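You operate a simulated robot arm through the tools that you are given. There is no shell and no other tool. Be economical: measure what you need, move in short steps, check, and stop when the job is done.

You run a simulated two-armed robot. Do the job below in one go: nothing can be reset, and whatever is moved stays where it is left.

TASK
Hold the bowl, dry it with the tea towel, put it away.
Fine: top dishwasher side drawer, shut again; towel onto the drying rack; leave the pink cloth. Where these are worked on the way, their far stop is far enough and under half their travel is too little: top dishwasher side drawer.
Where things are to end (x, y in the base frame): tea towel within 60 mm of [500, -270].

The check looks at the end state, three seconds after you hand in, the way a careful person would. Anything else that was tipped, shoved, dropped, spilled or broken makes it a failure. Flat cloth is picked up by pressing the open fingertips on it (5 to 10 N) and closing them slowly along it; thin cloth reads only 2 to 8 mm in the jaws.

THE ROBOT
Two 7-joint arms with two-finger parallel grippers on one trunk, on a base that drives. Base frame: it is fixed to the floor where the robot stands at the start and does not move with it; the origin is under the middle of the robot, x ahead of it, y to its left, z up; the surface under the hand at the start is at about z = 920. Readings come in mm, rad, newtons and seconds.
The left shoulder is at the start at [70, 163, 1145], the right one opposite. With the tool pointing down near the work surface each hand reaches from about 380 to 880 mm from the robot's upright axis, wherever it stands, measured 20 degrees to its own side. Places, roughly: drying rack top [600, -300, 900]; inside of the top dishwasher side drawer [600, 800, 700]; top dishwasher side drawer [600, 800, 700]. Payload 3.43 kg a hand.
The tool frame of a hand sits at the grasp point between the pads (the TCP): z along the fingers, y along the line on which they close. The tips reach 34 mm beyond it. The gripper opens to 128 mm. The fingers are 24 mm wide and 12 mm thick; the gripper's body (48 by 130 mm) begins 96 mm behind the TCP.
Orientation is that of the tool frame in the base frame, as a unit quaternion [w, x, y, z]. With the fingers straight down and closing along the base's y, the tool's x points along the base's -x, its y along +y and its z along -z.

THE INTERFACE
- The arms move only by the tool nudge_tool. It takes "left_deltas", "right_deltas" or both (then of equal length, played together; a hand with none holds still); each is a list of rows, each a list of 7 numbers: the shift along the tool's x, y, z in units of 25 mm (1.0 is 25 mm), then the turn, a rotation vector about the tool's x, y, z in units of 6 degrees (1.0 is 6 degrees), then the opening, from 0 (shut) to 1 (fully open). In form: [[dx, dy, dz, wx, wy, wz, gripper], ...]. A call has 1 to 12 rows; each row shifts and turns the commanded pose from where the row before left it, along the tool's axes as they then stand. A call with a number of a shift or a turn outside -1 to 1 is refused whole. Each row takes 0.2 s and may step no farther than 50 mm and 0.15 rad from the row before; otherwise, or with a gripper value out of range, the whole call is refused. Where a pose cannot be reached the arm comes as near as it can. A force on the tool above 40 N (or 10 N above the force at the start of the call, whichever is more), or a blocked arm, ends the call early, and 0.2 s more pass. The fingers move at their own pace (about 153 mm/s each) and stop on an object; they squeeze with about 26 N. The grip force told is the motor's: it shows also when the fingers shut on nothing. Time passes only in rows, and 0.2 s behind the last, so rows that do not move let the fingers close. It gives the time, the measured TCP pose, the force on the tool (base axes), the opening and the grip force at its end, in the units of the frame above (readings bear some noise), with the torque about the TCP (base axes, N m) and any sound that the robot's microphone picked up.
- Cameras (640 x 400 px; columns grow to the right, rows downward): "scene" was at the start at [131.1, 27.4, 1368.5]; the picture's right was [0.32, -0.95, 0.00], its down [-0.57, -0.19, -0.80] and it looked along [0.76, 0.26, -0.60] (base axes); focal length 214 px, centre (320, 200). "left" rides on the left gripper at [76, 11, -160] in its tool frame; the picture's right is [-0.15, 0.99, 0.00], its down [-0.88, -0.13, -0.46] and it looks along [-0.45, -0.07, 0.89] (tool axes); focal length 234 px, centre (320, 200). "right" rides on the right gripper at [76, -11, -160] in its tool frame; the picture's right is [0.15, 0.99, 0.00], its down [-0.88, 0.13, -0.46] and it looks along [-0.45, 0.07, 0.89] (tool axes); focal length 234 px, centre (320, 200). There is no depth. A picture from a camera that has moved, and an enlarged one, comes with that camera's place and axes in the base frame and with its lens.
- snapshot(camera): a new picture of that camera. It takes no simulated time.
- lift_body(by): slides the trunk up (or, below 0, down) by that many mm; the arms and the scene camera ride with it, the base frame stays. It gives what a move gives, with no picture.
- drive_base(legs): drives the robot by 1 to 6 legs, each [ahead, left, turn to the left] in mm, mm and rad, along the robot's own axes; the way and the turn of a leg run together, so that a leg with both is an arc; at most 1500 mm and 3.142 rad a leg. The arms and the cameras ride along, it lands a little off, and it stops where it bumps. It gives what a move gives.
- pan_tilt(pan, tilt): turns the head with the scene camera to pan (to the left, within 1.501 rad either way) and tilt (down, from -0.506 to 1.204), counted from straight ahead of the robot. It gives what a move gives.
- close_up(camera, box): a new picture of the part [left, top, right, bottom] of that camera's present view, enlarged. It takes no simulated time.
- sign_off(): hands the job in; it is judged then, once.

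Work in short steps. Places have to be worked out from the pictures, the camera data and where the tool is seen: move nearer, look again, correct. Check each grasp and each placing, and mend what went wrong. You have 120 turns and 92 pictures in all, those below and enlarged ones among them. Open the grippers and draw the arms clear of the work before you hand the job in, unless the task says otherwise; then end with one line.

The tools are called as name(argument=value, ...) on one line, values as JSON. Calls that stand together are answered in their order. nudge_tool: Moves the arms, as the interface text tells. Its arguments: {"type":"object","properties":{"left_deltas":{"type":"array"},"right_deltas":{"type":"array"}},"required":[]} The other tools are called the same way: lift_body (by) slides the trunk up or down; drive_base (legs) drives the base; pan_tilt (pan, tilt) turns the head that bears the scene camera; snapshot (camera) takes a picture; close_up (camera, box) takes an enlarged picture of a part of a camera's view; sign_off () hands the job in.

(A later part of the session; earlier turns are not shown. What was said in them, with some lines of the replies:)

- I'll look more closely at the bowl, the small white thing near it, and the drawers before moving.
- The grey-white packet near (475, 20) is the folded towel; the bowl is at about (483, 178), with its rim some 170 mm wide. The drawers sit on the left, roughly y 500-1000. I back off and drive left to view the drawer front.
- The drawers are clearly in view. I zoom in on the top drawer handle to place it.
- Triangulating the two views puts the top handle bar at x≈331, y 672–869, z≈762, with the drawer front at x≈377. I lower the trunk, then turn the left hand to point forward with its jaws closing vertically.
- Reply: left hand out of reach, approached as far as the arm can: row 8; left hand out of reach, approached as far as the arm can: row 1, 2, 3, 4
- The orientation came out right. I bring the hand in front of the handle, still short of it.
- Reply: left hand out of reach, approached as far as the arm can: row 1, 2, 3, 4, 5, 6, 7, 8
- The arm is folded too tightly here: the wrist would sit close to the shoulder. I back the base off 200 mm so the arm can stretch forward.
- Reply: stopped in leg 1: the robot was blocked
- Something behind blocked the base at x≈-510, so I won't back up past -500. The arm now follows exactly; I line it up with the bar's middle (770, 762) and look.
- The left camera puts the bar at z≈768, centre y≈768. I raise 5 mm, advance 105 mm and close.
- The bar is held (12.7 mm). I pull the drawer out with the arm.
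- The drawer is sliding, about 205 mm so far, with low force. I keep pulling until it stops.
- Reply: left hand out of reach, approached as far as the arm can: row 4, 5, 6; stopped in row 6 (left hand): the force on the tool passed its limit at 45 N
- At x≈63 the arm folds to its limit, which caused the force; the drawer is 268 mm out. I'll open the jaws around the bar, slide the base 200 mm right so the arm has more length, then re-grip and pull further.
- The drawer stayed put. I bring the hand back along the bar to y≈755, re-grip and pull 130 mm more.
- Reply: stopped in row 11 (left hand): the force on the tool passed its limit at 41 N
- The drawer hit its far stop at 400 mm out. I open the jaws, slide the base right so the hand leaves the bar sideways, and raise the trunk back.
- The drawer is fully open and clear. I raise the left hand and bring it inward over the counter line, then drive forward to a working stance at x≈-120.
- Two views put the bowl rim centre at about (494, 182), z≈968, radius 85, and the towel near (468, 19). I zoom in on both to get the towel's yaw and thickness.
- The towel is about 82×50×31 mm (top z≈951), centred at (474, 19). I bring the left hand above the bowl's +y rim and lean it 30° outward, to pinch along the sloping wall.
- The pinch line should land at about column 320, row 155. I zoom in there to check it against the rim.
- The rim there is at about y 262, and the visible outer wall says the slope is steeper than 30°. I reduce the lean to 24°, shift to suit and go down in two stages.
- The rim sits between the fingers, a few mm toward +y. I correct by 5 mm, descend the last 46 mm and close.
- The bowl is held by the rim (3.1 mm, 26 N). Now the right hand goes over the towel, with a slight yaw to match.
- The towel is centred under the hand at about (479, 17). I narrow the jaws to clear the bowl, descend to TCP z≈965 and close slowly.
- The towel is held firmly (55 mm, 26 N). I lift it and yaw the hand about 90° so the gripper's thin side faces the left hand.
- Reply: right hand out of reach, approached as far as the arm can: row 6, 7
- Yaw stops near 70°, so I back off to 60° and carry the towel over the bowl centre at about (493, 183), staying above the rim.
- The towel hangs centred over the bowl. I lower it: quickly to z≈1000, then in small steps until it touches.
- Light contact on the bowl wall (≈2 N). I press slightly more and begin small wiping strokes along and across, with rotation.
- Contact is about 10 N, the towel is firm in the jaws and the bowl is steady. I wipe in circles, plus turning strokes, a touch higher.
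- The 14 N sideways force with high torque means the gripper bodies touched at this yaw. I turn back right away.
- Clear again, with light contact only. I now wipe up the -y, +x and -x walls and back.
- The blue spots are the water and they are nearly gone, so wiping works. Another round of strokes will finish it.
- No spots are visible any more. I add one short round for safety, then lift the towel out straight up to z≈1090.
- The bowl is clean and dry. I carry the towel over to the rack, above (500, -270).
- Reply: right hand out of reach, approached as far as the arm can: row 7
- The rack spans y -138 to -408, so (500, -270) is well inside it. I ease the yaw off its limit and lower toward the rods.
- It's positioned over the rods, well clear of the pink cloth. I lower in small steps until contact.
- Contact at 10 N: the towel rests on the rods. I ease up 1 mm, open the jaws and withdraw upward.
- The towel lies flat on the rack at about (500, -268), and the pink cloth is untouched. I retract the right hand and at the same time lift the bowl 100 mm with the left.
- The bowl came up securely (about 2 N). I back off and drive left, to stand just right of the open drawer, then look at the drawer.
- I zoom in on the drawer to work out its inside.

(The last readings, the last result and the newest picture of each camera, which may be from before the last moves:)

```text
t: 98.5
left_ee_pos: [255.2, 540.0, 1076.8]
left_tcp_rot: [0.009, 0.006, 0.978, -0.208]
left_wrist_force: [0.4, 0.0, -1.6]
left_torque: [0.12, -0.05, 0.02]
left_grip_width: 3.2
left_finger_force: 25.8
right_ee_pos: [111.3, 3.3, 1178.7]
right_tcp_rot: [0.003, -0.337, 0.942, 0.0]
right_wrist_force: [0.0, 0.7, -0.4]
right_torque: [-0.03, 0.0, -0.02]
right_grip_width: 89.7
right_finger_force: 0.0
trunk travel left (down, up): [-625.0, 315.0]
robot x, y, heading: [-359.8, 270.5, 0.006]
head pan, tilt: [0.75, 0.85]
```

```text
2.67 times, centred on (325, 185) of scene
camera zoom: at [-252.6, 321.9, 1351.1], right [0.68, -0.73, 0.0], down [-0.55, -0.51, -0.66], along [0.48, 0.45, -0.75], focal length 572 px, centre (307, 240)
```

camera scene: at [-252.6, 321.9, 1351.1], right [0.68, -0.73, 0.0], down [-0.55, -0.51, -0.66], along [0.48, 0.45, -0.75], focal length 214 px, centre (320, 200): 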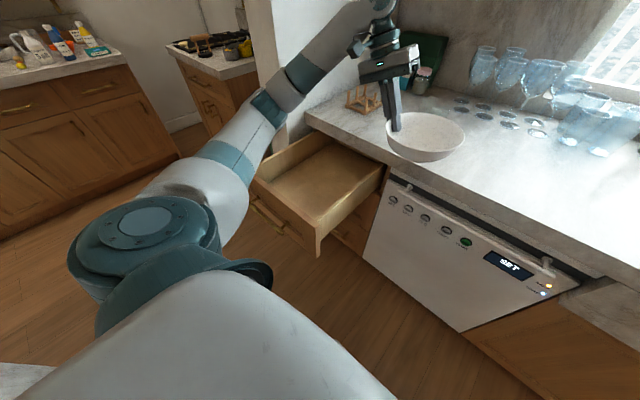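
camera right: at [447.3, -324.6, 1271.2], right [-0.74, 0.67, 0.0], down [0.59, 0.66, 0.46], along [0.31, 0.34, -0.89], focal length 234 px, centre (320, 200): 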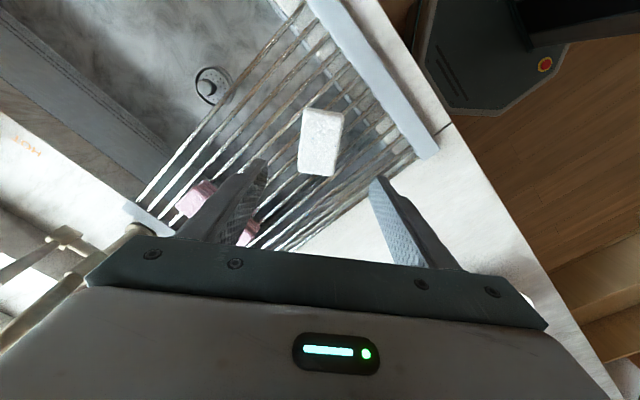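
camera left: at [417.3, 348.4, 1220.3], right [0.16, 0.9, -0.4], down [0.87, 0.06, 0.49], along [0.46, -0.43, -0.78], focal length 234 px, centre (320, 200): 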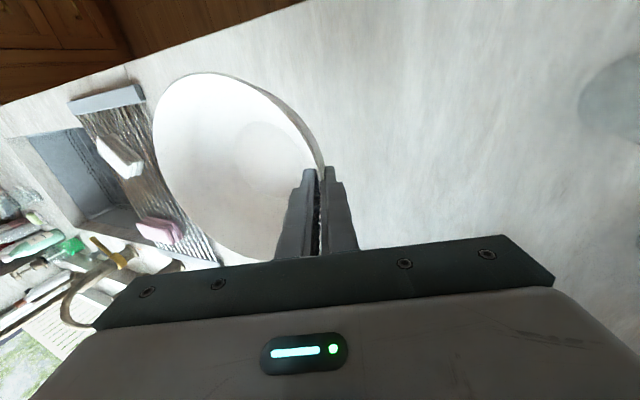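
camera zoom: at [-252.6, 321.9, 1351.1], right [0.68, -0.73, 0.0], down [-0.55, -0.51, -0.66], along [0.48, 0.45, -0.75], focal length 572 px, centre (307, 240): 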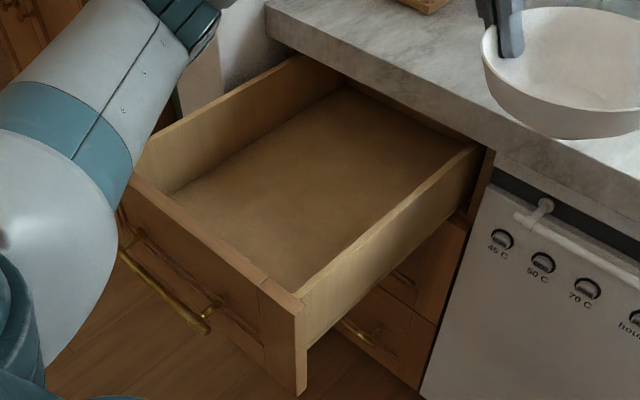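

The drawer inside spans about y 585–940 and x 0–337 (up to the counter edge), with its floor at z≈700. I take the bowl over it, aiming for a bowl centre of about (160, 720).

nudge_tool(left_deltas=[[0.327, 0.897, -0.4, 0, 0, 0, 0], [0.327, 0.897, -0.4, 0, 0, 0, 0], [0.327, 0.897, -0.4, 0, 0, 0, 0], [0.327, 0.897, -0.4, 0, 0, 0, 0], [0.327, 0.897, -0.4, 0, 0, 0, 0], [0.327, 0.897, -0.4, 0, 0, 0, 0], [0.327, 0.897, -0.4, 0, 0, 0, 0], [0.327, 0.897, -0.4, 0, 0, 0, 0], [0.327, 0.897, -0.4, 0, 0, 0, 0], [0.327, 0.897, -0.4, 0, 0, 0, 0], [0.327, 0.897, -0.4, 0, 0, 0, 0]])

snapshot(camera="left")

snapshot(camera="scene")

```text
t: 100.9
left_ee_pos: [165.5, 812.1, 1076.6]
left_tcp_rot: [0.009, 0.007, 0.978, -0.208]
left_wrist_force: [-0.6, 0.4, -1.6]
left_torque: [0.14, -0.03, -0.02]
left_grip_width: 3.0
left_finger_force: 25.8
right_ee_pos: [110.7, 3.3, 1178.9]
right_tcp_rot: [0.004, -0.337, 0.941, 0.0]
right_wrist_force: [0.4, 0.4, 0.0]
right_torque: [0.02, 0.0, -0.03]
right_grip_width: 89.6
right_finger_force: 0.0
trunk travel left (down, up): [-625.0, 315.0]
robot x, y, heading: [-358.4, 267.9, 0.003]
head pan, tilt: [0.75, 0.85]
```

```text
40 pictures are left
camera left: at [88.8, 888.2, 1218.0], right [0.16, 0.9, -0.4], down [0.87, 0.06, 0.49], along [0.46, -0.43, -0.78], focal length 234 px, centre (320, 200)
```

left: 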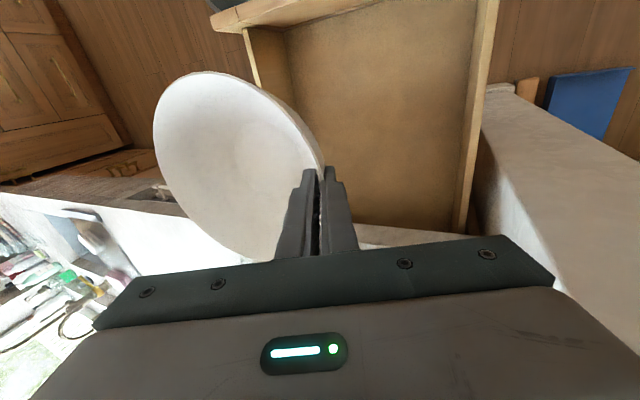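

```text
39 pictures are left
camera scene: at [-253.3, 322.5, 1351.1], right [0.69, -0.73, 0.0], down [-0.55, -0.52, -0.66], along [0.48, 0.45, -0.75], focal length 214 px, centre (320, 200)
```

scene: 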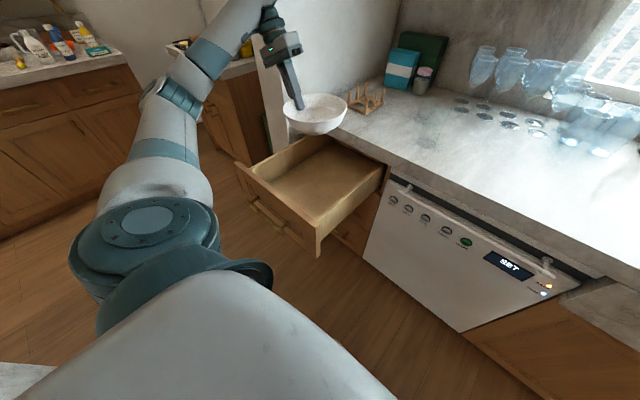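

The bowl is level over the drawer. Before lowering, I back the base 70 mm and extend the arm to match, so the elbow keeps clear of the drawer front.

drive_base(legs=[[-75, 0, 0]])

nudge_tool(left_deltas=[[-0.75, 0, 0, 0, 0, 0, 0], [-0.75, 0, 0, 0, 0, 0, 0], [-0.75, 0, 0, 0, 0, 0, 0], [-0.75, 0, 0, 0, 0, 0, 0]])

lift_body(by=-150)

snapshot(camera="scene")

```text
t: 102.0
left_ee_pos: [92.1, 811.6, 1076.2]
left_tcp_rot: [0.009, 0.006, 0.978, -0.208]
left_wrist_force: [-0.7, 0.0, -0.6]
left_torque: [0.12, -0.05, 0.02]
left_grip_width: 3.2
left_finger_force: 25.7
right_ee_pos: [36.9, 4.5, 1178.9]
right_tcp_rot: [0.003, -0.337, 0.941, 0.001]
right_wrist_force: [-0.3, 0.4, -0.4]
right_torque: [0.03, 0.01, 0.02]
right_grip_width: 89.5
right_finger_force: 0.0
trunk travel left (down, up): [-625.0, 315.0]
robot x, y, heading: [-428.1, 272.3, 0.005]
head pan, tilt: [0.75, 0.85]
```

```text
t: 103.0
left_ee_pos: [169.1, 810.0, 1077.9]
left_tcp_rot: [0.009, 0.005, 0.978, -0.208]
left_wrist_force: [0.6, -0.2, -1.9]
left_torque: [0.15, -0.01, -0.01]
left_grip_width: 2.9
left_finger_force: 26.2
right_ee_pos: [37.7, 3.3, 1178.2]
right_tcp_rot: [0.003, -0.338, 0.941, 0.0]
right_wrist_force: [0.1, 0.1, 0.5]
right_torque: [0.0, 0.01, 0.02]
right_grip_width: 89.8
right_finger_force: 0.0
trunk travel left (down, up): [-625.0, 315.0]
robot x, y, heading: [-432.5, 266.7, 0.005]
head pan, tilt: [0.75, 0.85]
```

```text
t: 104.7
left_ee_pos: [167.1, 810.6, 928.8]
left_tcp_rot: [0.009, 0.006, 0.978, -0.208]
left_wrist_force: [-0.4, -0.5, -1.0]
left_torque: [0.11, -0.01, 0.0]
left_grip_width: 3.0
left_finger_force: 25.3
right_ee_pos: [36.3, 1.7, 1028.8]
right_tcp_rot: [0.004, -0.338, 0.941, 0.001]
right_wrist_force: [-0.1, 0.4, -0.5]
right_torque: [0.02, -0.03, 0.0]
right_grip_width: 89.8
right_finger_force: 0.0
trunk travel left (down, up): [-475.0, 465.0]
robot x, y, heading: [-435.2, 271.1, 0.002]
head pan, tilt: [0.75, 0.85]
```

```text
38 pictures are left
camera scene: at [-327.8, 321.6, 1201.2], right [0.69, -0.73, 0.0], down [-0.55, -0.52, -0.66], along [0.48, 0.45, -0.75], focal length 214 px, centre (320, 200)
```

scene: 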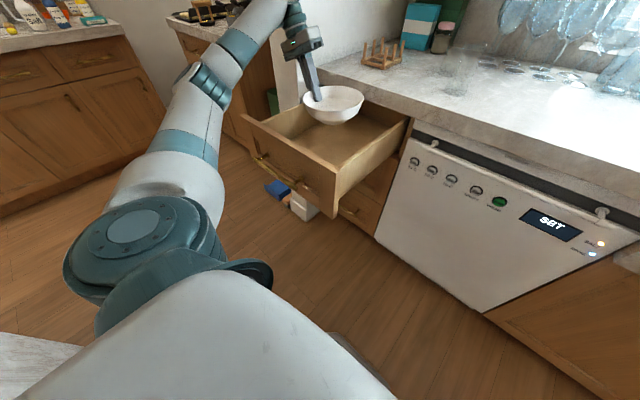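

The bowl lines up with the opening and the elbow stays well in front of the drawer. I lower another 110 mm and check.

lift_body(by=-110)

snapshot(camera="left")

snapshot(camera="scene")

```text
t: 106.2
left_ee_pos: [166.6, 810.5, 818.1]
left_tcp_rot: [0.009, 0.005, 0.978, -0.208]
left_wrist_force: [-0.2, 0.2, -1.7]
left_torque: [0.11, -0.02, -0.01]
left_grip_width: 3.0
left_finger_force: 25.7
right_ee_pos: [36.5, 4.0, 918.9]
right_tcp_rot: [0.003, -0.338, 0.941, 0.0]
right_wrist_force: [-0.3, -0.6, 0.0]
right_torque: [-0.01, -0.03, 0.0]
right_grip_width: 89.8
right_finger_force: 0.0
trunk travel left (down, up): [-365.0, 575.0]
robot x, y, heading: [-432.3, 263.0, 0.003]
head pan, tilt: [0.75, 0.85]
```

```text
37 pictures are left
camera left: at [88.9, 886.6, 959.9], right [0.16, 0.9, -0.4], down [0.87, 0.06, 0.49], along [0.46, -0.43, -0.78], focal length 234 px, centre (320, 200)
```

left: 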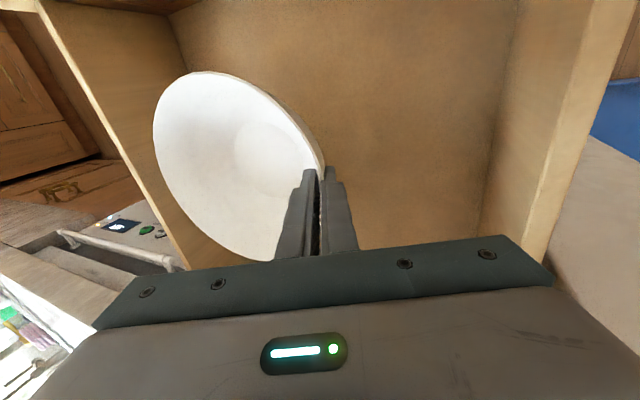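

```text
36 pictures are left
camera scene: at [-327.9, 321.5, 1091.2], right [0.69, -0.73, 0.0], down [-0.55, -0.52, -0.66], along [0.48, 0.45, -0.75], focal length 214 px, centre (320, 200)
```

scene: 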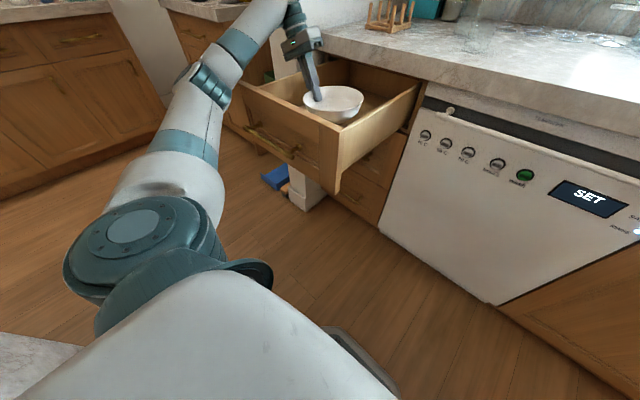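

The bowl is inside the drawer walls with room all round. I lower with the arm in small steps, feeling for the floor.

nudge_tool(left_deltas=[[0, 0.326, 0.73, 0, 0, 0, 0], [0, 0.244, 0.55, 0, 0, 0, 0], [0, 0.081, 0.183, 0, 0, 0, 0], [0, 0.081, 0.183, 0, 0, 0, 0], [0, 0.081, 0.183, 0, 0, 0, 0]])

close_up(camera="scene", box=[230, 40, 430, 200])

```text
t: 107.3
left_ee_pos: [166.8, 808.7, 772.4]
left_tcp_rot: [0.011, 0.005, 0.978, -0.206]
left_wrist_force: [0.6, -0.5, -0.2]
left_torque: [0.12, 0.0, 0.0]
left_grip_width: 3.3
left_finger_force: 26.1
right_ee_pos: [33.3, 0.1, 919.3]
right_tcp_rot: [0.005, -0.337, 0.941, 0.0]
right_wrist_force: [-0.5, 0.1, 0.5]
right_torque: [0.02, -0.03, 0.0]
right_grip_width: 89.7
right_finger_force: 0.0
trunk travel left (down, up): [-365.0, 575.0]
robot x, y, heading: [-431.4, 266.2, 0.004]
head pan, tilt: [0.75, 0.85]
```

```text
2.50 times, centred on (330, 120) of scene
camera zoom: at [-330.4, 317.9, 1092.0], right [0.69, -0.73, 0.0], down [-0.55, -0.51, -0.66], along [0.48, 0.46, -0.75], focal length 536 px, centre (295, 400)
```

zoom: 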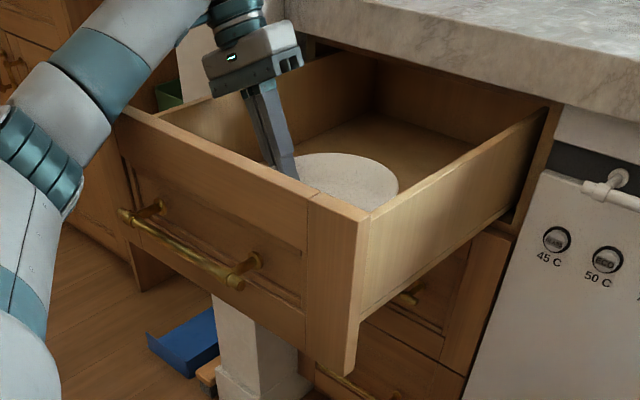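

No contact yet. I continue in 3 mm steps.

nudge_tool(left_deltas=[[0, 0.05, 0.11, 0, 0, 0, 0], [0, 0.05, 0.11, 0, 0, 0, 0], [0, 0.05, 0.11, 0, 0, 0, 0], [0, 0, 0, 0, 0, 0, 0]])

```text
t: 108.3
left_ee_pos: [162.7, 807.8, 774.4]
left_tcp_rot: [0.019, 0.005, 0.979, -0.204]
left_wrist_force: [0.5, -0.4, -2.0]
left_torque: [0.11, -0.01, 0.02]
left_grip_width: 3.2
left_finger_force: 25.6
right_ee_pos: [30.1, -1.0, 920.3]
right_tcp_rot: [0.007, -0.339, 0.941, 0.002]
right_wrist_force: [0.2, 0.2, 0.5]
right_torque: [0.0, 0.03, 0.0]
right_grip_width: 89.6
right_finger_force: 0.1
trunk travel left (down, up): [-365.0, 575.0]
robot x, y, heading: [-432.5, 268.2, 0.011]
head pan, tilt: [0.75, 0.85]
```

The hand stopped descending and the robot shifted slightly, so the arm must be leaning on something (the drawer front or handle). I go back up 25 mm and look.

nudge_tool(left_deltas=[[0, -0.2, -0.45, 0, 0, 0, 0], [0, -0.2, -0.45, 0, 0, 0, 0], [0, 0, 0, 0, 0, 0, 0]])

pan_tilt(pan=0.95, tilt=0.7)

snapshot(camera="scene")

```text
t: 109.2
left_ee_pos: [169.2, 809.2, 782.1]
left_tcp_rot: [0.006, 0.006, 0.978, -0.209]
left_wrist_force: [0.2, 0.7, -2.0]
left_torque: [0.11, 0.01, -0.02]
left_grip_width: 2.8
left_finger_force: 25.8
right_ee_pos: [36.2, 3.3, 917.7]
right_tcp_rot: [0.003, -0.337, 0.942, 0.0]
right_wrist_force: [0.3, 0.4, 1.2]
right_torque: [0.0, 0.01, 0.0]
right_grip_width: 89.6
right_finger_force: 0.1
trunk travel left (down, up): [-365.0, 575.0]
robot x, y, heading: [-434.1, 267.0, 0.007]
head pan, tilt: [0.75, 0.85]
```

```text
t: 109.9
left_ee_pos: [167.9, 810.9, 783.7]
left_tcp_rot: [0.008, 0.005, 0.978, -0.208]
left_wrist_force: [0.6, 0.2, -1.6]
left_torque: [0.14, 0.02, -0.01]
left_grip_width: 2.9
left_finger_force: 25.6
right_ee_pos: [36.3, 2.2, 919.2]
right_tcp_rot: [0.003, -0.338, 0.941, 0.001]
right_wrist_force: [-0.4, 0.5, 0.1]
right_torque: [-0.04, 0.0, 0.01]
right_grip_width: 89.5
right_finger_force: 0.1
trunk travel left (down, up): [-365.0, 575.0]
robot x, y, heading: [-433.8, 266.8, 0.009]
head pan, tilt: [0.949, 0.7]
```

```text
34 pictures are left
camera scene: at [-335.5, 337.3, 1103.3], right [0.82, -0.58, 0.0], down [-0.37, -0.53, -0.76], along [0.44, 0.62, -0.64], focal length 214 px, centre (320, 200)
```

scene: 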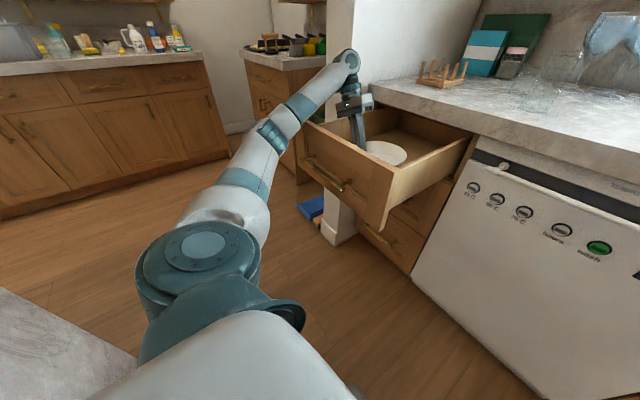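

The left forearm crosses right over the drawer's front edge and leaned on it. I'll raise the trunk 160 mm and reach down with the arm instead, so the elbow and forearm sit higher.

lift_body(by=160)

nudge_tool(left_deltas=[[0, 0.305, 0.685, 0, 0, 0, 0], [0, 0.305, 0.685, 0, 0, 0, 0], [0, 0.305, 0.685, 0, 0, 0, 0], [0, 0.305, 0.685, 0, 0, 0, 0], [0, 0.305, 0.685, 0, 0, 0, 0], [0, 0.305, 0.685, 0, 0, 0, 0], [0, 0.305, 0.685, 0, 0, 0, 0], [0, 0.305, 0.685, 0, 0, 0, 0]])

snapshot(camera="scene")

```text
t: 111.7
left_ee_pos: [170.0, 809.6, 942.9]
left_tcp_rot: [0.009, 0.006, 0.978, -0.208]
left_wrist_force: [-0.3, -0.8, -1.6]
left_torque: [0.1, 0.01, -0.01]
left_grip_width: 2.8
left_finger_force: 26.3
right_ee_pos: [36.2, 2.5, 1077.9]
right_tcp_rot: [0.003, -0.337, 0.941, 0.0]
right_wrist_force: [-0.8, -0.2, -0.7]
right_torque: [0.01, 0.03, 0.01]
right_grip_width: 89.5
right_finger_force: 0.1
trunk travel left (down, up): [-525.0, 415.0]
robot x, y, heading: [-431.9, 266.2, 0.003]
head pan, tilt: [0.949, 0.7]
```

```text
t: 113.5
left_ee_pos: [171.9, 811.1, 794.5]
left_tcp_rot: [0.009, 0.006, 0.978, -0.208]
left_wrist_force: [-0.2, -0.2, -1.7]
left_torque: [0.07, 0.02, -0.03]
left_grip_width: 2.7
left_finger_force: 25.6
right_ee_pos: [36.5, 3.6, 1078.8]
right_tcp_rot: [0.003, -0.338, 0.941, 0.001]
right_wrist_force: [-1.1, -1.3, -0.2]
right_torque: [-0.02, -0.02, -0.02]
right_grip_width: 89.6
right_finger_force: 0.1
trunk travel left (down, up): [-525.0, 415.0]
robot x, y, heading: [-433.5, 269.0, 0.003]
head pan, tilt: [0.949, 0.7]
```

```text
33 pictures are left
camera scene: at [-335.2, 337.6, 1263.4], right [0.82, -0.58, 0.0], down [-0.37, -0.53, -0.76], along [0.44, 0.62, -0.64], focal length 214 px, centre (320, 200)
```

scene: 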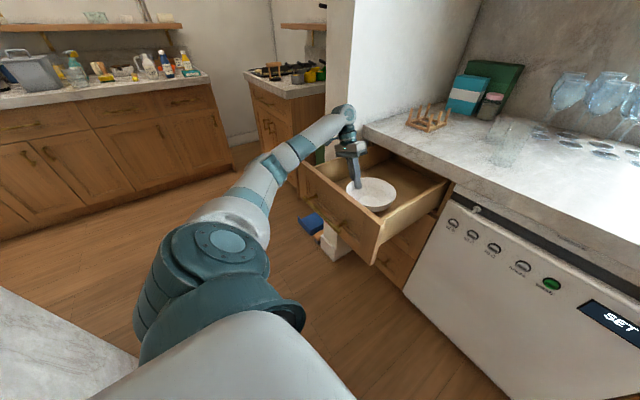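

The arm comes in higher now. I lower in small steps and watch both height and force.

nudge_tool(left_deltas=[[0, 0.081, 0.183, 0, 0, 0, 0], [0, 0.081, 0.183, 0, 0, 0, 0], [0, 0.081, 0.183, 0, 0, 0, 0], [0, 0.081, 0.183, 0, 0, 0, 0], [0, 0.05, 0.11, 0, 0, 0, 0], [0, 0.05, 0.11, 0, 0, 0, 0]])

```text
t: 114.9
left_ee_pos: [170.9, 810.0, 770.3]
left_tcp_rot: [0.012, 0.006, 0.978, -0.208]
left_wrist_force: [0.2, 5.1, 17.4]
left_torque: [-0.43, 0.36, -0.08]
left_grip_width: 3.3
left_finger_force: 25.8
right_ee_pos: [35.6, 1.6, 1078.5]
right_tcp_rot: [0.004, -0.338, 0.941, 0.0]
right_wrist_force: [-1.5, 0.6, -0.5]
right_torque: [0.0, -0.03, 0.01]
right_grip_width: 89.7
right_finger_force: 0.1
trunk travel left (down, up): [-525.0, 415.0]
robot x, y, heading: [-431.3, 264.7, 0.007]
head pan, tilt: [0.949, 0.7]
```

A 17 N upward force at z≈770 means the bowl is on the drawer floor. I ease up a little and look.

nudge_tool(left_deltas=[[0, -0.03, -0.07, 0, 0, 0, 0], [0, 0, 0, 0, 0, 0, 0]])

close_up(camera="left", box=[100, 0, 640, 290])

close_up(camera="scene", box=[260, 90, 460, 270])

```text
t: 115.5
left_ee_pos: [170.4, 810.1, 771.3]
left_tcp_rot: [0.01, 0.006, 0.978, -0.207]
left_wrist_force: [2.5, 7.2, 17.1]
left_torque: [-0.24, 0.16, -0.03]
left_grip_width: 2.9
left_finger_force: 25.8
right_ee_pos: [35.5, 3.1, 1078.9]
right_tcp_rot: [0.004, -0.338, 0.941, 0.001]
right_wrist_force: [-0.4, 0.1, -0.1]
right_torque: [0.0, 0.02, -0.01]
right_grip_width: 89.7
right_finger_force: 0.0
trunk travel left (down, up): [-525.0, 415.0]
robot x, y, heading: [-430.8, 268.2, 0.005]
head pan, tilt: [0.949, 0.7]
```

```text
1.19 times, centred on (370, 145) of left
camera zoom: at [92.4, 886.1, 912.6], right [0.16, 0.9, -0.4], down [0.87, 0.06, 0.49], along [0.47, -0.43, -0.78], focal length 278 px, centre (261, 265)
```

zoom: 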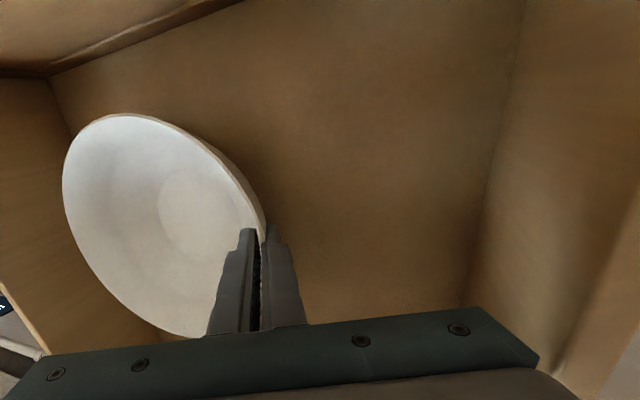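

```text
2.22 times, centred on (360, 180) of scene
camera zoom: at [-336.9, 336.6, 1263.6], right [0.82, -0.58, 0.0], down [-0.37, -0.53, -0.77], along [0.44, 0.62, -0.64], focal length 477 px, centre (231, 244)
```

zoom: 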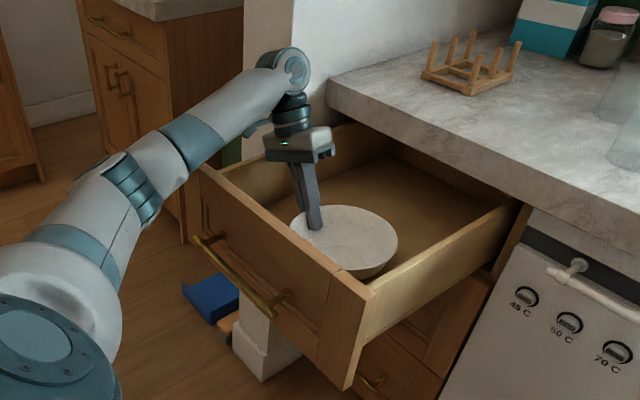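

The bowl sits flat on the drawer floor. I relieve the pressure, open the jaws part way and withdraw along the finger axis.

nudge_tool(left_deltas=[[0, -0.03, -0.06, 0, 0, 0, 0], [0, 0, 0, 0, 0, 0, 0.1], [0, 0, 0, 0, 0, 0, 0.2], [0, 0, 0, 0, 0, 0, 0.25], [0, 0, 0, 0, 0, 0, 0.25], [0, 0, -0.5, 0, 0, 0, 0.25], [0, 0, -0.6, 0, 0, 0, 0.25], [0, -0.3, -0.685, 0, 0, 0, 0.25], [0, -0.3, -0.685, 0, 0, 0, 0.25], [0, -0.3, -0.685, 0, 0, 0, 0.25]])

snapshot(camera="left")

close_up(camera="scene", box=[260, 90, 460, 270])

```text
t: 117.7
left_ee_pos: [169.7, 822.7, 852.4]
left_tcp_rot: [0.008, 0.006, 0.978, -0.209]
left_wrist_force: [0.3, -0.4, -0.1]
left_torque: [0.02, -0.01, 0.01]
left_grip_width: 31.9
left_finger_force: 0.1
right_ee_pos: [36.4, 2.9, 1079.0]
right_tcp_rot: [0.004, -0.338, 0.941, -0.001]
right_wrist_force: [-0.8, -0.5, -0.8]
right_torque: [0.01, 0.05, 0.05]
right_grip_width: 89.7
right_finger_force: 0.0
trunk travel left (down, up): [-525.0, 415.0]
robot x, y, heading: [-432.6, 272.2, 0.006]
head pan, tilt: [0.949, 0.7]
```

```text
30 pictures are left
camera left: at [91.2, 898.2, 994.2], right [0.16, 0.9, -0.4], down [0.87, 0.06, 0.49], along [0.46, -0.43, -0.78], focal length 234 px, centre (320, 200)
```

left: 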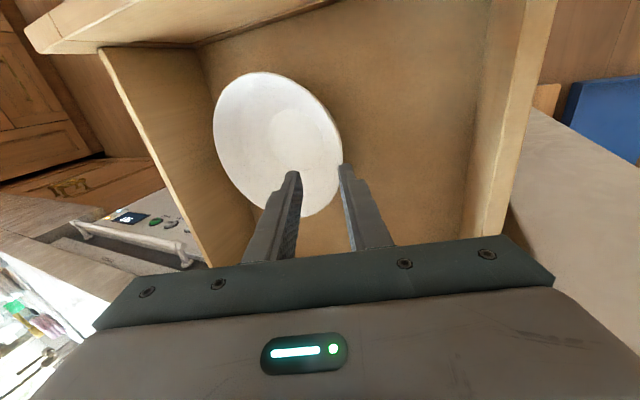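

```text
2.22 times, centred on (360, 180) of scene
camera zoom: at [-336.0, 337.0, 1263.4], right [0.82, -0.58, 0.0], down [-0.37, -0.53, -0.77], along [0.44, 0.62, -0.64], focal length 477 px, centre (231, 244)
```

zoom: 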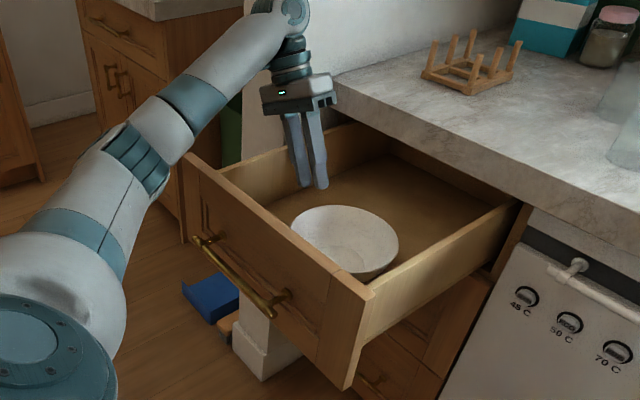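

The bowl stands in the drawer, released. Next I close the drawer with the hand pointing forward: first raise clear, slide the base right, then turn the hand as before.

lift_body(by=200)

drive_base(legs=[[0, -280, 0]])

nudge_tool(left_deltas=[[0, 0, 0, -1, 0, 0, 0], [0, 0, 0, -1, 0, 0, 0], [0, 0, 0, -1, 0, 0, 0], [0, 0, 0, -1, 0, 0, 0], [0, 0, 0, -0.77, -0.77, 0.77, 0], [0, 0, 0, -0.77, -0.77, 0.77, 0], [0, 0, 0, -0.77, -0.77, 0.77, 0], [0, 0, 0, -0.77, -0.77, 0.77, 0], [0, 0, 0, -0.77, -0.77, 0.77, 0], [0, 0, 0, -0.77, -0.77, 0.77, 0], [0, 0, 0, -0.77, -0.77, 0.77, 0]])

nudge_tool(left_deltas=[[0, 0, 0, -0.77, -0.77, 0.77, 0], [0, 0, 0, -0.77, -0.77, 0.77, 0], [0, 0, 0, -0.77, -0.77, 0.77, 0], [0, 0, 0, -0.77, -0.77, 0.77, 0], [0, 0, 0, -0.77, -0.77, 0.77, 0], [0, 0, 0, -0.77, -0.77, 0.77, 0], [0, 0, 0, -0.77, -0.77, 0.77, 0], [0, 0, 0, -0.77, -0.77, 0.77, 0]])

```text
t: 119.9
left_ee_pos: [170.2, 823.1, 1051.5]
left_tcp_rot: [0.009, 0.006, 0.978, -0.208]
left_wrist_force: [-0.2, -0.4, 0.5]
left_torque: [0.0, 0.01, 0.02]
left_grip_width: 31.8
left_finger_force: 0.1
right_ee_pos: [36.8, 1.6, 1279.6]
right_tcp_rot: [0.003, -0.337, 0.941, 0.0]
right_wrist_force: [0.2, 0.1, 0.3]
right_torque: [-0.03, 0.01, -0.03]
right_grip_width: 89.6
right_finger_force: 0.1
trunk travel left (down, up): [-725.0, 215.0]
robot x, y, heading: [-435.1, 268.2, 0.007]
head pan, tilt: [0.949, 0.7]
```

```text
t: 121.8
left_ee_pos: [170.1, 545.6, 1051.8]
left_tcp_rot: [0.008, 0.005, 0.978, -0.208]
left_wrist_force: [0.7, 0.3, 0.4]
left_torque: [-0.01, 0.0, -0.01]
left_grip_width: 32.1
left_finger_force: 0.1
right_ee_pos: [39.0, -273.7, 1278.9]
right_tcp_rot: [0.002, -0.339, 0.941, -0.001]
right_wrist_force: [-0.2, -0.1, -1.0]
right_torque: [-0.03, -0.01, 0.02]
right_grip_width: 89.6
right_finger_force: 0.0
trunk travel left (down, up): [-725.0, 215.0]
robot x, y, heading: [-429.6, -9.7, 0.009]
head pan, tilt: [0.949, 0.7]
```

```text
t: 124.2
left_ee_pos: [168.6, 544.6, 1051.2]
left_tcp_rot: [0.282, 0.27, 0.879, 0.273]
left_wrist_force: [-0.6, 0.3, 0.6]
left_torque: [0.01, 0.02, 0.01]
left_grip_width: 0.0
left_finger_force: 26.4
right_ee_pos: [37.9, -273.8, 1280.6]
right_tcp_rot: [0.005, -0.339, 0.941, 0.0]
right_wrist_force: [-0.7, -0.2, -0.6]
right_torque: [0.03, 0.0, 0.01]
right_grip_width: 89.5
right_finger_force: 0.1
trunk travel left (down, up): [-725.0, 215.0]
robot x, y, heading: [-432.4, -10.3, 0.009]
head pan, tilt: [0.949, 0.7]
```

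```text
t: 126.0
left_ee_pos: [170.7, 545.9, 1051.9]
left_tcp_rot: [0.506, 0.497, 0.494, 0.503]
left_wrist_force: [0.6, 0.2, 0.4]
left_torque: [0.0, -0.02, -0.01]
left_grip_width: 0.0
left_finger_force: 25.4
right_ee_pos: [38.8, -274.8, 1278.7]
right_tcp_rot: [0.002, -0.339, 0.941, 0.001]
right_wrist_force: [-0.2, 0.7, -1.0]
right_torque: [-0.02, -0.03, 0.01]
right_grip_width: 89.5
right_finger_force: 0.1
trunk travel left (down, up): [-725.0, 215.0]
robot x, y, heading: [-432.9, -12.9, 0.006]
head pan, tilt: [0.949, 0.7]
```

The hand points forward again. I draw it back and inward, then back the base to x≈-505 and lower the trunk so the closed fingertips are below handle height.

nudge_tool(left_deltas=[[-0.25, 0, -0.86, 0, 0, 0, 0], [-0.25, 0, -0.86, 0, 0, 0, 0], [-0.25, 0, -0.86, 0, 0, 0, 0], [-0.25, 0, -0.86, 0, 0, 0, 0], [-0.25, 0, -0.86, 0, 0, 0, 0], [-0.25, 0, -0.86, 0, 0, 0, 0], [-0.25, 0, -0.86, 0, 0, 0, 0], [-0.25, 0, -0.86, 0, 0, 0, 0]])

drive_base(legs=[[-73, 0, 0]])

lift_body(by=-335)

snapshot(camera="scene")

```text
t: 127.8
left_ee_pos: [-4.7, 497.0, 1049.9]
left_tcp_rot: [0.506, 0.496, 0.493, 0.504]
left_wrist_force: [-0.7, -0.7, 0.3]
left_torque: [-0.01, -0.01, 0.01]
left_grip_width: 0.1
left_finger_force: 25.5
right_ee_pos: [37.3, -275.1, 1278.4]
right_tcp_rot: [0.004, -0.339, 0.941, 0.0]
right_wrist_force: [-0.6, 1.3, 0.8]
right_torque: [0.0, -0.01, -0.01]
right_grip_width: 89.6
right_finger_force: 0.1
trunk travel left (down, up): [-725.0, 215.0]
robot x, y, heading: [-430.8, -9.5, 0.007]
head pan, tilt: [0.949, 0.7]
```

```text
t: 128.8
left_ee_pos: [-73.7, 495.2, 1049.1]
left_tcp_rot: [0.507, 0.496, 0.493, 0.504]
left_wrist_force: [-0.8, 0.6, 0.6]
left_torque: [-0.02, -0.01, -0.01]
left_grip_width: 0.0
left_finger_force: 26.6
right_ee_pos: [-31.5, -274.5, 1278.2]
right_tcp_rot: [0.003, -0.339, 0.941, 0.0]
right_wrist_force: [-0.5, 0.2, 0.3]
right_torque: [-0.04, 0.0, 0.0]
right_grip_width: 89.5
right_finger_force: 0.1
trunk travel left (down, up): [-725.0, 215.0]
robot x, y, heading: [-500.2, -10.7, 0.006]
head pan, tilt: [0.949, 0.7]
```

```text
t: 132.1
left_ee_pos: [-74.8, 495.9, 714.4]
left_tcp_rot: [0.507, 0.496, 0.494, 0.504]
left_wrist_force: [0.0, -0.1, -0.3]
left_torque: [0.0, -0.02, 0.03]
left_grip_width: 0.1
left_finger_force: 26.0
right_ee_pos: [-32.2, -275.2, 943.8]
right_tcp_rot: [0.003, -0.339, 0.941, 0.0]
right_wrist_force: [-0.7, -0.5, -0.6]
right_torque: [0.02, -0.01, 0.03]
right_grip_width: 89.5
right_finger_force: 0.1
trunk travel left (down, up): [-390.0, 550.0]
robot x, y, heading: [-501.8, -10.8, 0.003]
head pan, tilt: [0.949, 0.7]
```

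```text
28 pictures are left
camera scene: at [-405.3, 58.1, 1128.4], right [0.82, -0.58, 0.0], down [-0.37, -0.53, -0.76], along [0.44, 0.63, -0.64], focal length 214 px, centre (320, 200)
```

scene: 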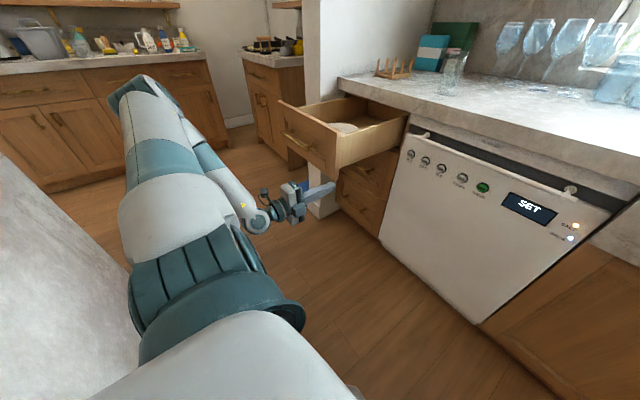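

The fingertips are at z 714, below the handle and just in front of the drawer plane. I slide the base left so they come to y≈750 under the handle.

drive_base(legs=[[0, 130, 0]])

drive_base(legs=[[0, 125, 0]])

snapshot(camera="left")

snapshot(camera="scene")

```text
t: 133.4
left_ee_pos: [-74.8, 626.4, 712.4]
left_tcp_rot: [0.506, 0.495, 0.494, 0.504]
left_wrist_force: [0.4, -0.5, -0.8]
left_torque: [-0.02, 0.0, -0.02]
left_grip_width: 0.0
left_finger_force: 26.2
right_ee_pos: [-33.3, -144.8, 944.5]
right_tcp_rot: [0.003, -0.339, 0.941, -0.001]
right_wrist_force: [-0.3, 0.3, 0.3]
right_torque: [-0.03, 0.0, -0.02]
right_grip_width: 89.5
right_finger_force: 0.0
trunk travel left (down, up): [-390.0, 550.0]
robot x, y, heading: [-501.9, 118.6, 0.008]
head pan, tilt: [0.949, 0.7]
```

```text
t: 134.7
left_ee_pos: [-77.1, 751.6, 713.0]
left_tcp_rot: [0.507, 0.496, 0.494, 0.504]
left_wrist_force: [-0.7, 0.2, 0.4]
left_torque: [0.01, -0.03, -0.02]
left_grip_width: 0.0
left_finger_force: 25.6
right_ee_pos: [-33.1, -20.7, 943.7]
right_tcp_rot: [0.003, -0.339, 0.941, -0.001]
right_wrist_force: [-0.3, 0.4, -0.1]
right_torque: [-0.06, 0.0, -0.04]
right_grip_width: 89.7
right_finger_force: 0.1
trunk travel left (down, up): [-390.0, 550.0]
robot x, y, heading: [-506.3, 241.6, 0.008]
head pan, tilt: [0.949, 0.7]
```

```text
27 pictures are left
camera left: at [-236.0, 827.4, 723.0], right [-0.02, -0.15, 0.99], down [-0.46, -0.88, -0.14], along [0.89, -0.45, -0.05], focal length 234 px, centre (320, 200)
```

left: 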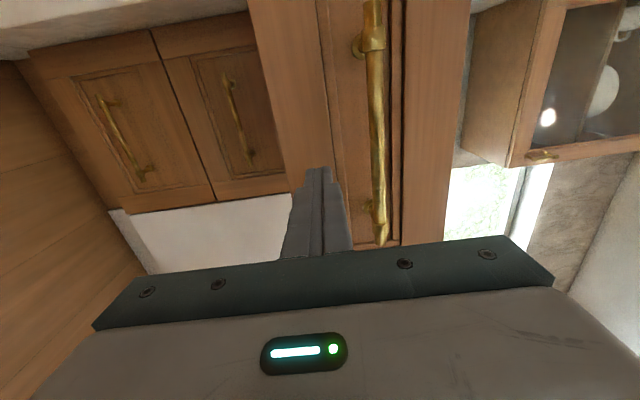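

```text
26 pictures are left
camera scene: at [-407.1, 312.8, 1128.3], right [0.82, -0.58, 0.0], down [-0.37, -0.53, -0.76], along [0.44, 0.62, -0.65], focal length 214 px, centre (320, 200)
```

scene: 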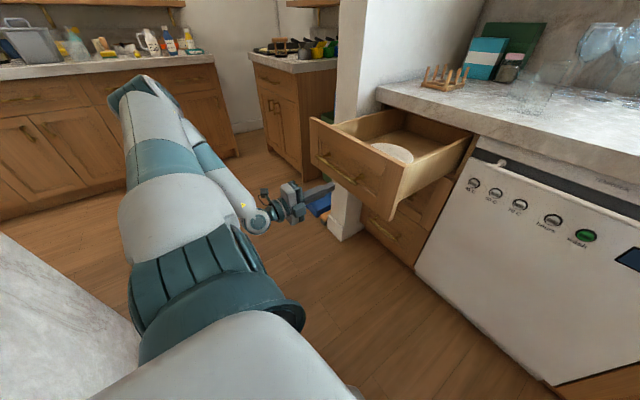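

The fingertips face the panel below the handle. I raise 8 mm and push the drawer in gently.

nudge_tool(left_deltas=[[0, 0.32, 0.2, 0, 0, 0, 0], [0, 0, 0.3, 0, 0, 0, 0], [0, 0, 0.5, 0, 0, 0, 0], [0, 0, 0.6, 0, 0, 0, 0], [0, 0, 0.6, 0, 0, 0, 0], [0, 0, 0.6, 0, 0, 0, 0], [0, 0, 0.6, 0, 0, 0, 0], [0, 0, 0.6, 0, 0, 0, 0], [0, 0, 0.6, 0, 0, 0, 0], [0, 0, 0.6, 0, 0, 0, 0], [0, 0, 0.6, 0, 0, 0, 0], [0, 0, 0.6, 0, 0, 0, 0]])

snapshot(camera="scene")

```text
t: 137.3
left_ee_pos: [83.8, 749.5, 724.7]
left_tcp_rot: [0.507, 0.496, 0.494, 0.504]
left_wrist_force: [0.1, 0.1, -0.6]
left_torque: [-0.01, -0.03, -0.02]
left_grip_width: 0.2
left_finger_force: 26.0
right_ee_pos: [-33.7, -21.4, 944.2]
right_tcp_rot: [0.002, -0.339, 0.941, 0.0]
right_wrist_force: [-0.5, 0.0, -0.5]
right_torque: [0.0, 0.0, 0.0]
right_grip_width: 89.5
right_finger_force: 0.1
trunk travel left (down, up): [-390.0, 550.0]
robot x, y, heading: [-505.3, 245.6, 0.005]
head pan, tilt: [0.949, 0.7]
```

```text
25 pictures are left
camera scene: at [-406.6, 311.6, 1128.4], right [0.82, -0.58, 0.0], down [-0.37, -0.53, -0.76], along [0.44, 0.63, -0.64], focal length 214 px, centre (320, 200)
```

scene: 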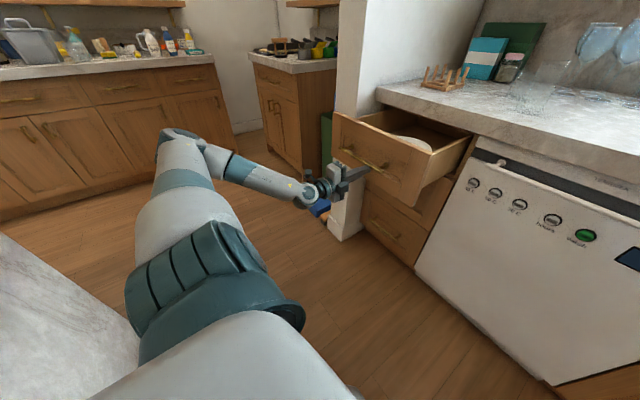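

The drawer is going in with almost no force and the bowl is riding along. I keep pushing.

nudge_tool(left_deltas=[[0, 0, 0.5, 0, 0, 0, 0], [0, 0, 0.5, 0, 0, 0, 0], [0, 0, 0.5, 0, 0, 0, 0], [0, 0, 0.5, 0, 0, 0, 0], [0, 0, 0.5, 0, 0, 0, 0], [0, 0, 0.5, 0, 0, 0, 0], [0, 0, 0.5, 0, 0, 0, 0], [0, 0, 0.5, 0, 0, 0, 0], [0, 0, 0.5, 0, 0, 0, 0], [0, 0, 0.5, 0, 0, 0, 0], [0, 0, 0.5, 0, 0, 0, 0]])

snapshot(camera="scene")

```text
t: 139.7
left_ee_pos: [221.0, 748.2, 728.1]
left_tcp_rot: [0.507, 0.497, 0.493, 0.504]
left_wrist_force: [0.1, 0.4, -0.1]
left_torque: [-0.03, -0.02, 0.02]
left_grip_width: 0.1
left_finger_force: 26.6
right_ee_pos: [-33.5, -20.7, 944.4]
right_tcp_rot: [0.002, -0.34, 0.94, 0.0]
right_wrist_force: [0.9, -0.1, 0.2]
right_torque: [-0.03, -0.01, 0.02]
right_grip_width: 89.7
right_finger_force: 0.0
trunk travel left (down, up): [-390.0, 550.0]
robot x, y, heading: [-503.8, 243.1, 0.009]
head pan, tilt: [0.949, 0.7]
```

```text
24 pictures are left
camera scene: at [-406.9, 311.4, 1128.4], right [0.82, -0.58, 0.0], down [-0.37, -0.53, -0.76], along [0.44, 0.63, -0.64], focal length 214 px, centre (320, 200)
```

scene: 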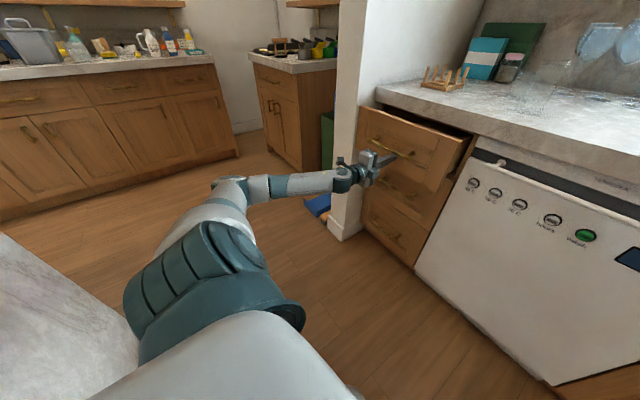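

About 120 mm remain. I push on, slower at the end.

nudge_tool(left_deltas=[[0, 0, 0.5, 0, 0, 0, 0], [0, -0.1, 0.5, 0, 0, 0, 0], [0, -0.1, 0.5, 0, 0, 0, 0], [0, 0, 0.5, 0, 0, 0, 0], [0, 0, 0.5, 0, 0, 0, 0], [0, 0, 0.5, 0, 0, 0, 0], [0, 0, 0.5, 0, 0, 0, 0], [0, 0, 0.5, 0, 0, 0, 0], [0, 0, 0.3, 0, 0, 0, 0], [0, 0, 0.2, 0, 0, 0, 0], [0, 0, 0.2, 0, 0, 0, 0]])

close_up(camera="scene", box=[310, 80, 510, 260])

```text
t: 142.1
left_ee_pos: [337.5, 747.9, 725.6]
left_tcp_rot: [0.507, 0.495, 0.494, 0.504]
left_wrist_force: [-1.3, -1.2, 0.0]
left_torque: [-0.01, 0.03, 0.0]
left_grip_width: 0.1
left_finger_force: 25.8
right_ee_pos: [-34.7, -21.0, 943.6]
right_tcp_rot: [0.002, -0.339, 0.941, 0.0]
right_wrist_force: [-0.6, 0.4, 0.1]
right_torque: [-0.02, -0.02, -0.03]
right_grip_width: 89.6
right_finger_force: 0.1
trunk travel left (down, up): [-390.0, 550.0]
robot x, y, heading: [-505.3, 246.7, 0.008]
head pan, tilt: [0.949, 0.7]
```

```text
2.22 times, centred on (410, 170) of scene
camera zoom: at [-407.1, 311.3, 1128.4], right [0.82, -0.58, 0.0], down [-0.37, -0.53, -0.76], along [0.44, 0.63, -0.64], focal length 477 px, centre (120, 267)
```

zoom: 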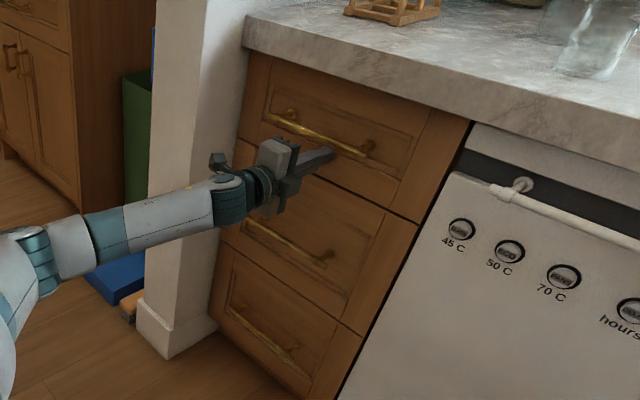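

Almost shut. I press in small steps until the force shows the stop.

nudge_tool(left_deltas=[[0, 0, 0.15, 0, 0, 0, 0], [0, 0, 0.15, 0, 0, 0, 0], [0, 0, 0.15, 0, 0, 0, 0], [0, 0, 0, 0, 0, 0, 0]])

```text
t: 142.6
left_ee_pos: [338.2, 748.5, 725.2]
left_tcp_rot: [0.507, 0.496, 0.493, 0.504]
left_wrist_force: [-15.7, -2.8, 4.1]
left_torque: [-0.03, -0.02, 0.06]
left_grip_width: 0.2
left_finger_force: 25.7
right_ee_pos: [-35.1, -21.3, 944.7]
right_tcp_rot: [0.003, -0.342, 0.94, 0.0]
right_wrist_force: [-0.1, -0.2, -0.5]
right_torque: [0.03, 0.05, 0.01]
right_grip_width: 89.8
right_finger_force: 0.1
trunk travel left (down, up): [-390.0, 550.0]
robot x, y, heading: [-506.5, 242.0, 0.012]
head pan, tilt: [0.949, 0.7]
stopped in row 2 (left hand): the force on the tool passed its limit at 46 N (the readings are from after the stop); the commanded pose is now the measured one
```

The drawer is hard against its stop, so it's shut. I back the hand off and open the grippers, then verify.

nudge_tool(left_deltas=[[0, 0, -0.5, 0, 0, 0, 0], [0, 0, -0.9, 0, 0, 0, 0], [0, 0, -0.9, 0, 0, 0, 0.3], [0, 0, -0.9, 0, 0, 0, 1], [0, 0, -0.9, 0, 0, 0, 1], [0, 0, -0.9, 0, 0, 0, 1], [0, 0, -0.9, 0, 0, 0, 1], [0, 0, -0.9, 0, 0, 0, 1], [0, 0, -0.9, 0, 0, 0, 1]], right_deltas=[[0, 0, 0, 0, 0, 0, 1], [0, 0, 0, 0, 0, 0, 1], [0, 0, 0, 0, 0, 0, 1], [0, 0, 0, 0, 0, 0, 1], [0, 0, 0, 0, 0, 0, 1], [0, 0, 0, 0, 0, 0, 1], [0, 0, 0, 0, 0, 0, 1], [0, 0, 0, 0, 0, 0, 1], [0, 0, 0, 0, 0, 0, 1]])

close_up(camera="scene", box=[310, 80, 510, 260])

lift_body(by=235)

pan_tilt(pan=0.0, tilt=0.6)

snapshot(camera="scene")

```text
t: 144.6
left_ee_pos: [148.4, 749.7, 720.8]
left_tcp_rot: [0.506, 0.497, 0.494, 0.503]
left_wrist_force: [-0.4, 0.3, 1.2]
left_torque: [-0.01, 0.0, -0.01]
left_grip_width: 128.0
left_finger_force: 0.0
right_ee_pos: [-33.7, -20.6, 943.6]
right_tcp_rot: [0.002, -0.341, 0.94, 0.0]
right_wrist_force: [0.5, -0.6, 0.9]
right_torque: [0.0, -0.02, 0.02]
right_grip_width: 128.1
right_finger_force: 0.0
trunk travel left (down, up): [-390.0, 550.0]
robot x, y, heading: [-504.7, 244.2, 0.012]
head pan, tilt: [0.949, 0.7]
```

```text
2.22 times, centred on (410, 170) of scene
camera zoom: at [-408.3, 311.6, 1128.5], right [0.82, -0.57, 0.0], down [-0.37, -0.53, -0.76], along [0.44, 0.63, -0.64], focal length 477 px, centre (120, 267)
```

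zoom: 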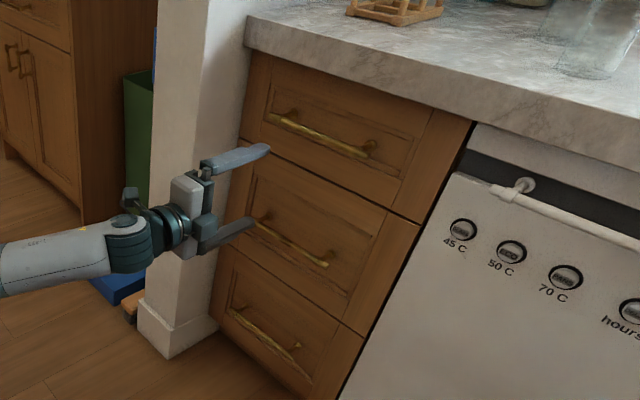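

```text
t: 147.1
left_ee_pos: [149.4, 750.0, 954.2]
left_tcp_rot: [0.506, 0.498, 0.494, 0.503]
left_wrist_force: [-0.6, 0.3, 0.5]
left_torque: [0.0, 0.01, 0.02]
left_grip_width: 128.4
left_finger_force: 0.1
right_ee_pos: [-33.4, -18.3, 1178.0]
right_tcp_rot: [0.004, -0.341, 0.94, 0.0]
right_wrist_force: [-0.3, 0.9, 0.4]
right_torque: [0.01, 0.03, 0.0]
right_grip_width: 128.0
right_finger_force: 0.0
trunk travel left (down, up): [-625.0, 315.0]
robot x, y, heading: [-505.5, 245.7, 0.012]
head pan, tilt: [0.949, 0.7]
```

```text
t: 148.3
left_ee_pos: [148.8, 749.9, 954.5]
left_tcp_rot: [0.506, 0.497, 0.494, 0.503]
left_wrist_force: [-0.4, -0.3, -0.9]
left_torque: [-0.01, -0.02, -0.03]
left_grip_width: 127.9
left_finger_force: 0.1
right_ee_pos: [-33.0, -20.7, 1179.4]
right_tcp_rot: [0.003, -0.34, 0.94, 0.0]
right_wrist_force: [0.6, 0.1, -0.7]
right_torque: [0.0, -0.03, 0.05]
right_grip_width: 128.1
right_finger_force: 0.0
trunk travel left (down, up): [-625.0, 315.0]
robot x, y, heading: [-502.1, 242.7, 0.013]
head pan, tilt: [0.0, 0.6]
```

```text
21 pictures are left
camera scene: at [-368.2, 243.0, 1372.0], right [0.01, -1.0, 0.0], down [-0.57, -0.01, -0.82], along [0.82, 0.01, -0.57], focal length 214 px, centre (320, 200)
```

scene: 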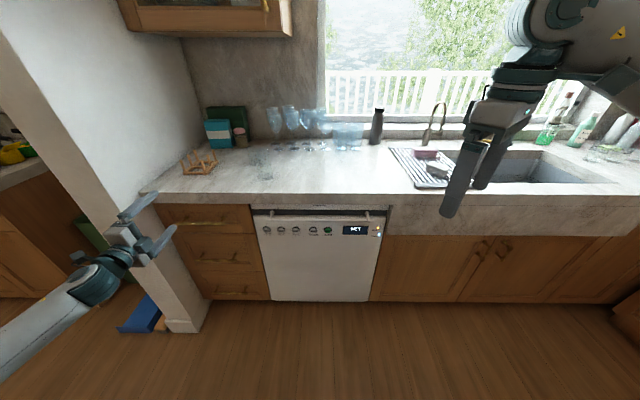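

The drawer is flush and both hands are clear. One last close look at the counter and the rack.

close_up(camera="scene", box=[150, 80, 480, 220])

```text
1.94 times, centred on (315, 150) of scene
camera zoom: at [-368.2, 243.0, 1372.0], right [0.01, -1.0, 0.0], down [-0.57, -0.01, -0.82], along [0.82, 0.01, -0.57], focal length 416 px, centre (330, 297)
```

zoom: 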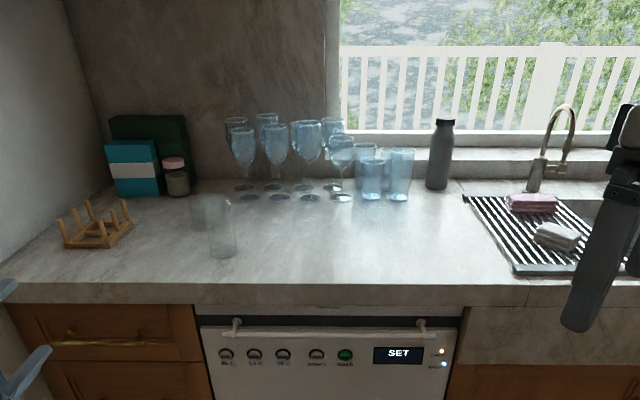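

Everything is in place: glasses standing, towel on the rack, pink cloth where it was, drawer shut. I hand the job in.

sign_off()

```text
The job is handed in.
```

The bowl is dried and put away in the top dishwasher side drawer, which is shut again; the tea towel is on the drying rack at about (500, -268), and the pink cloth was left where it was.
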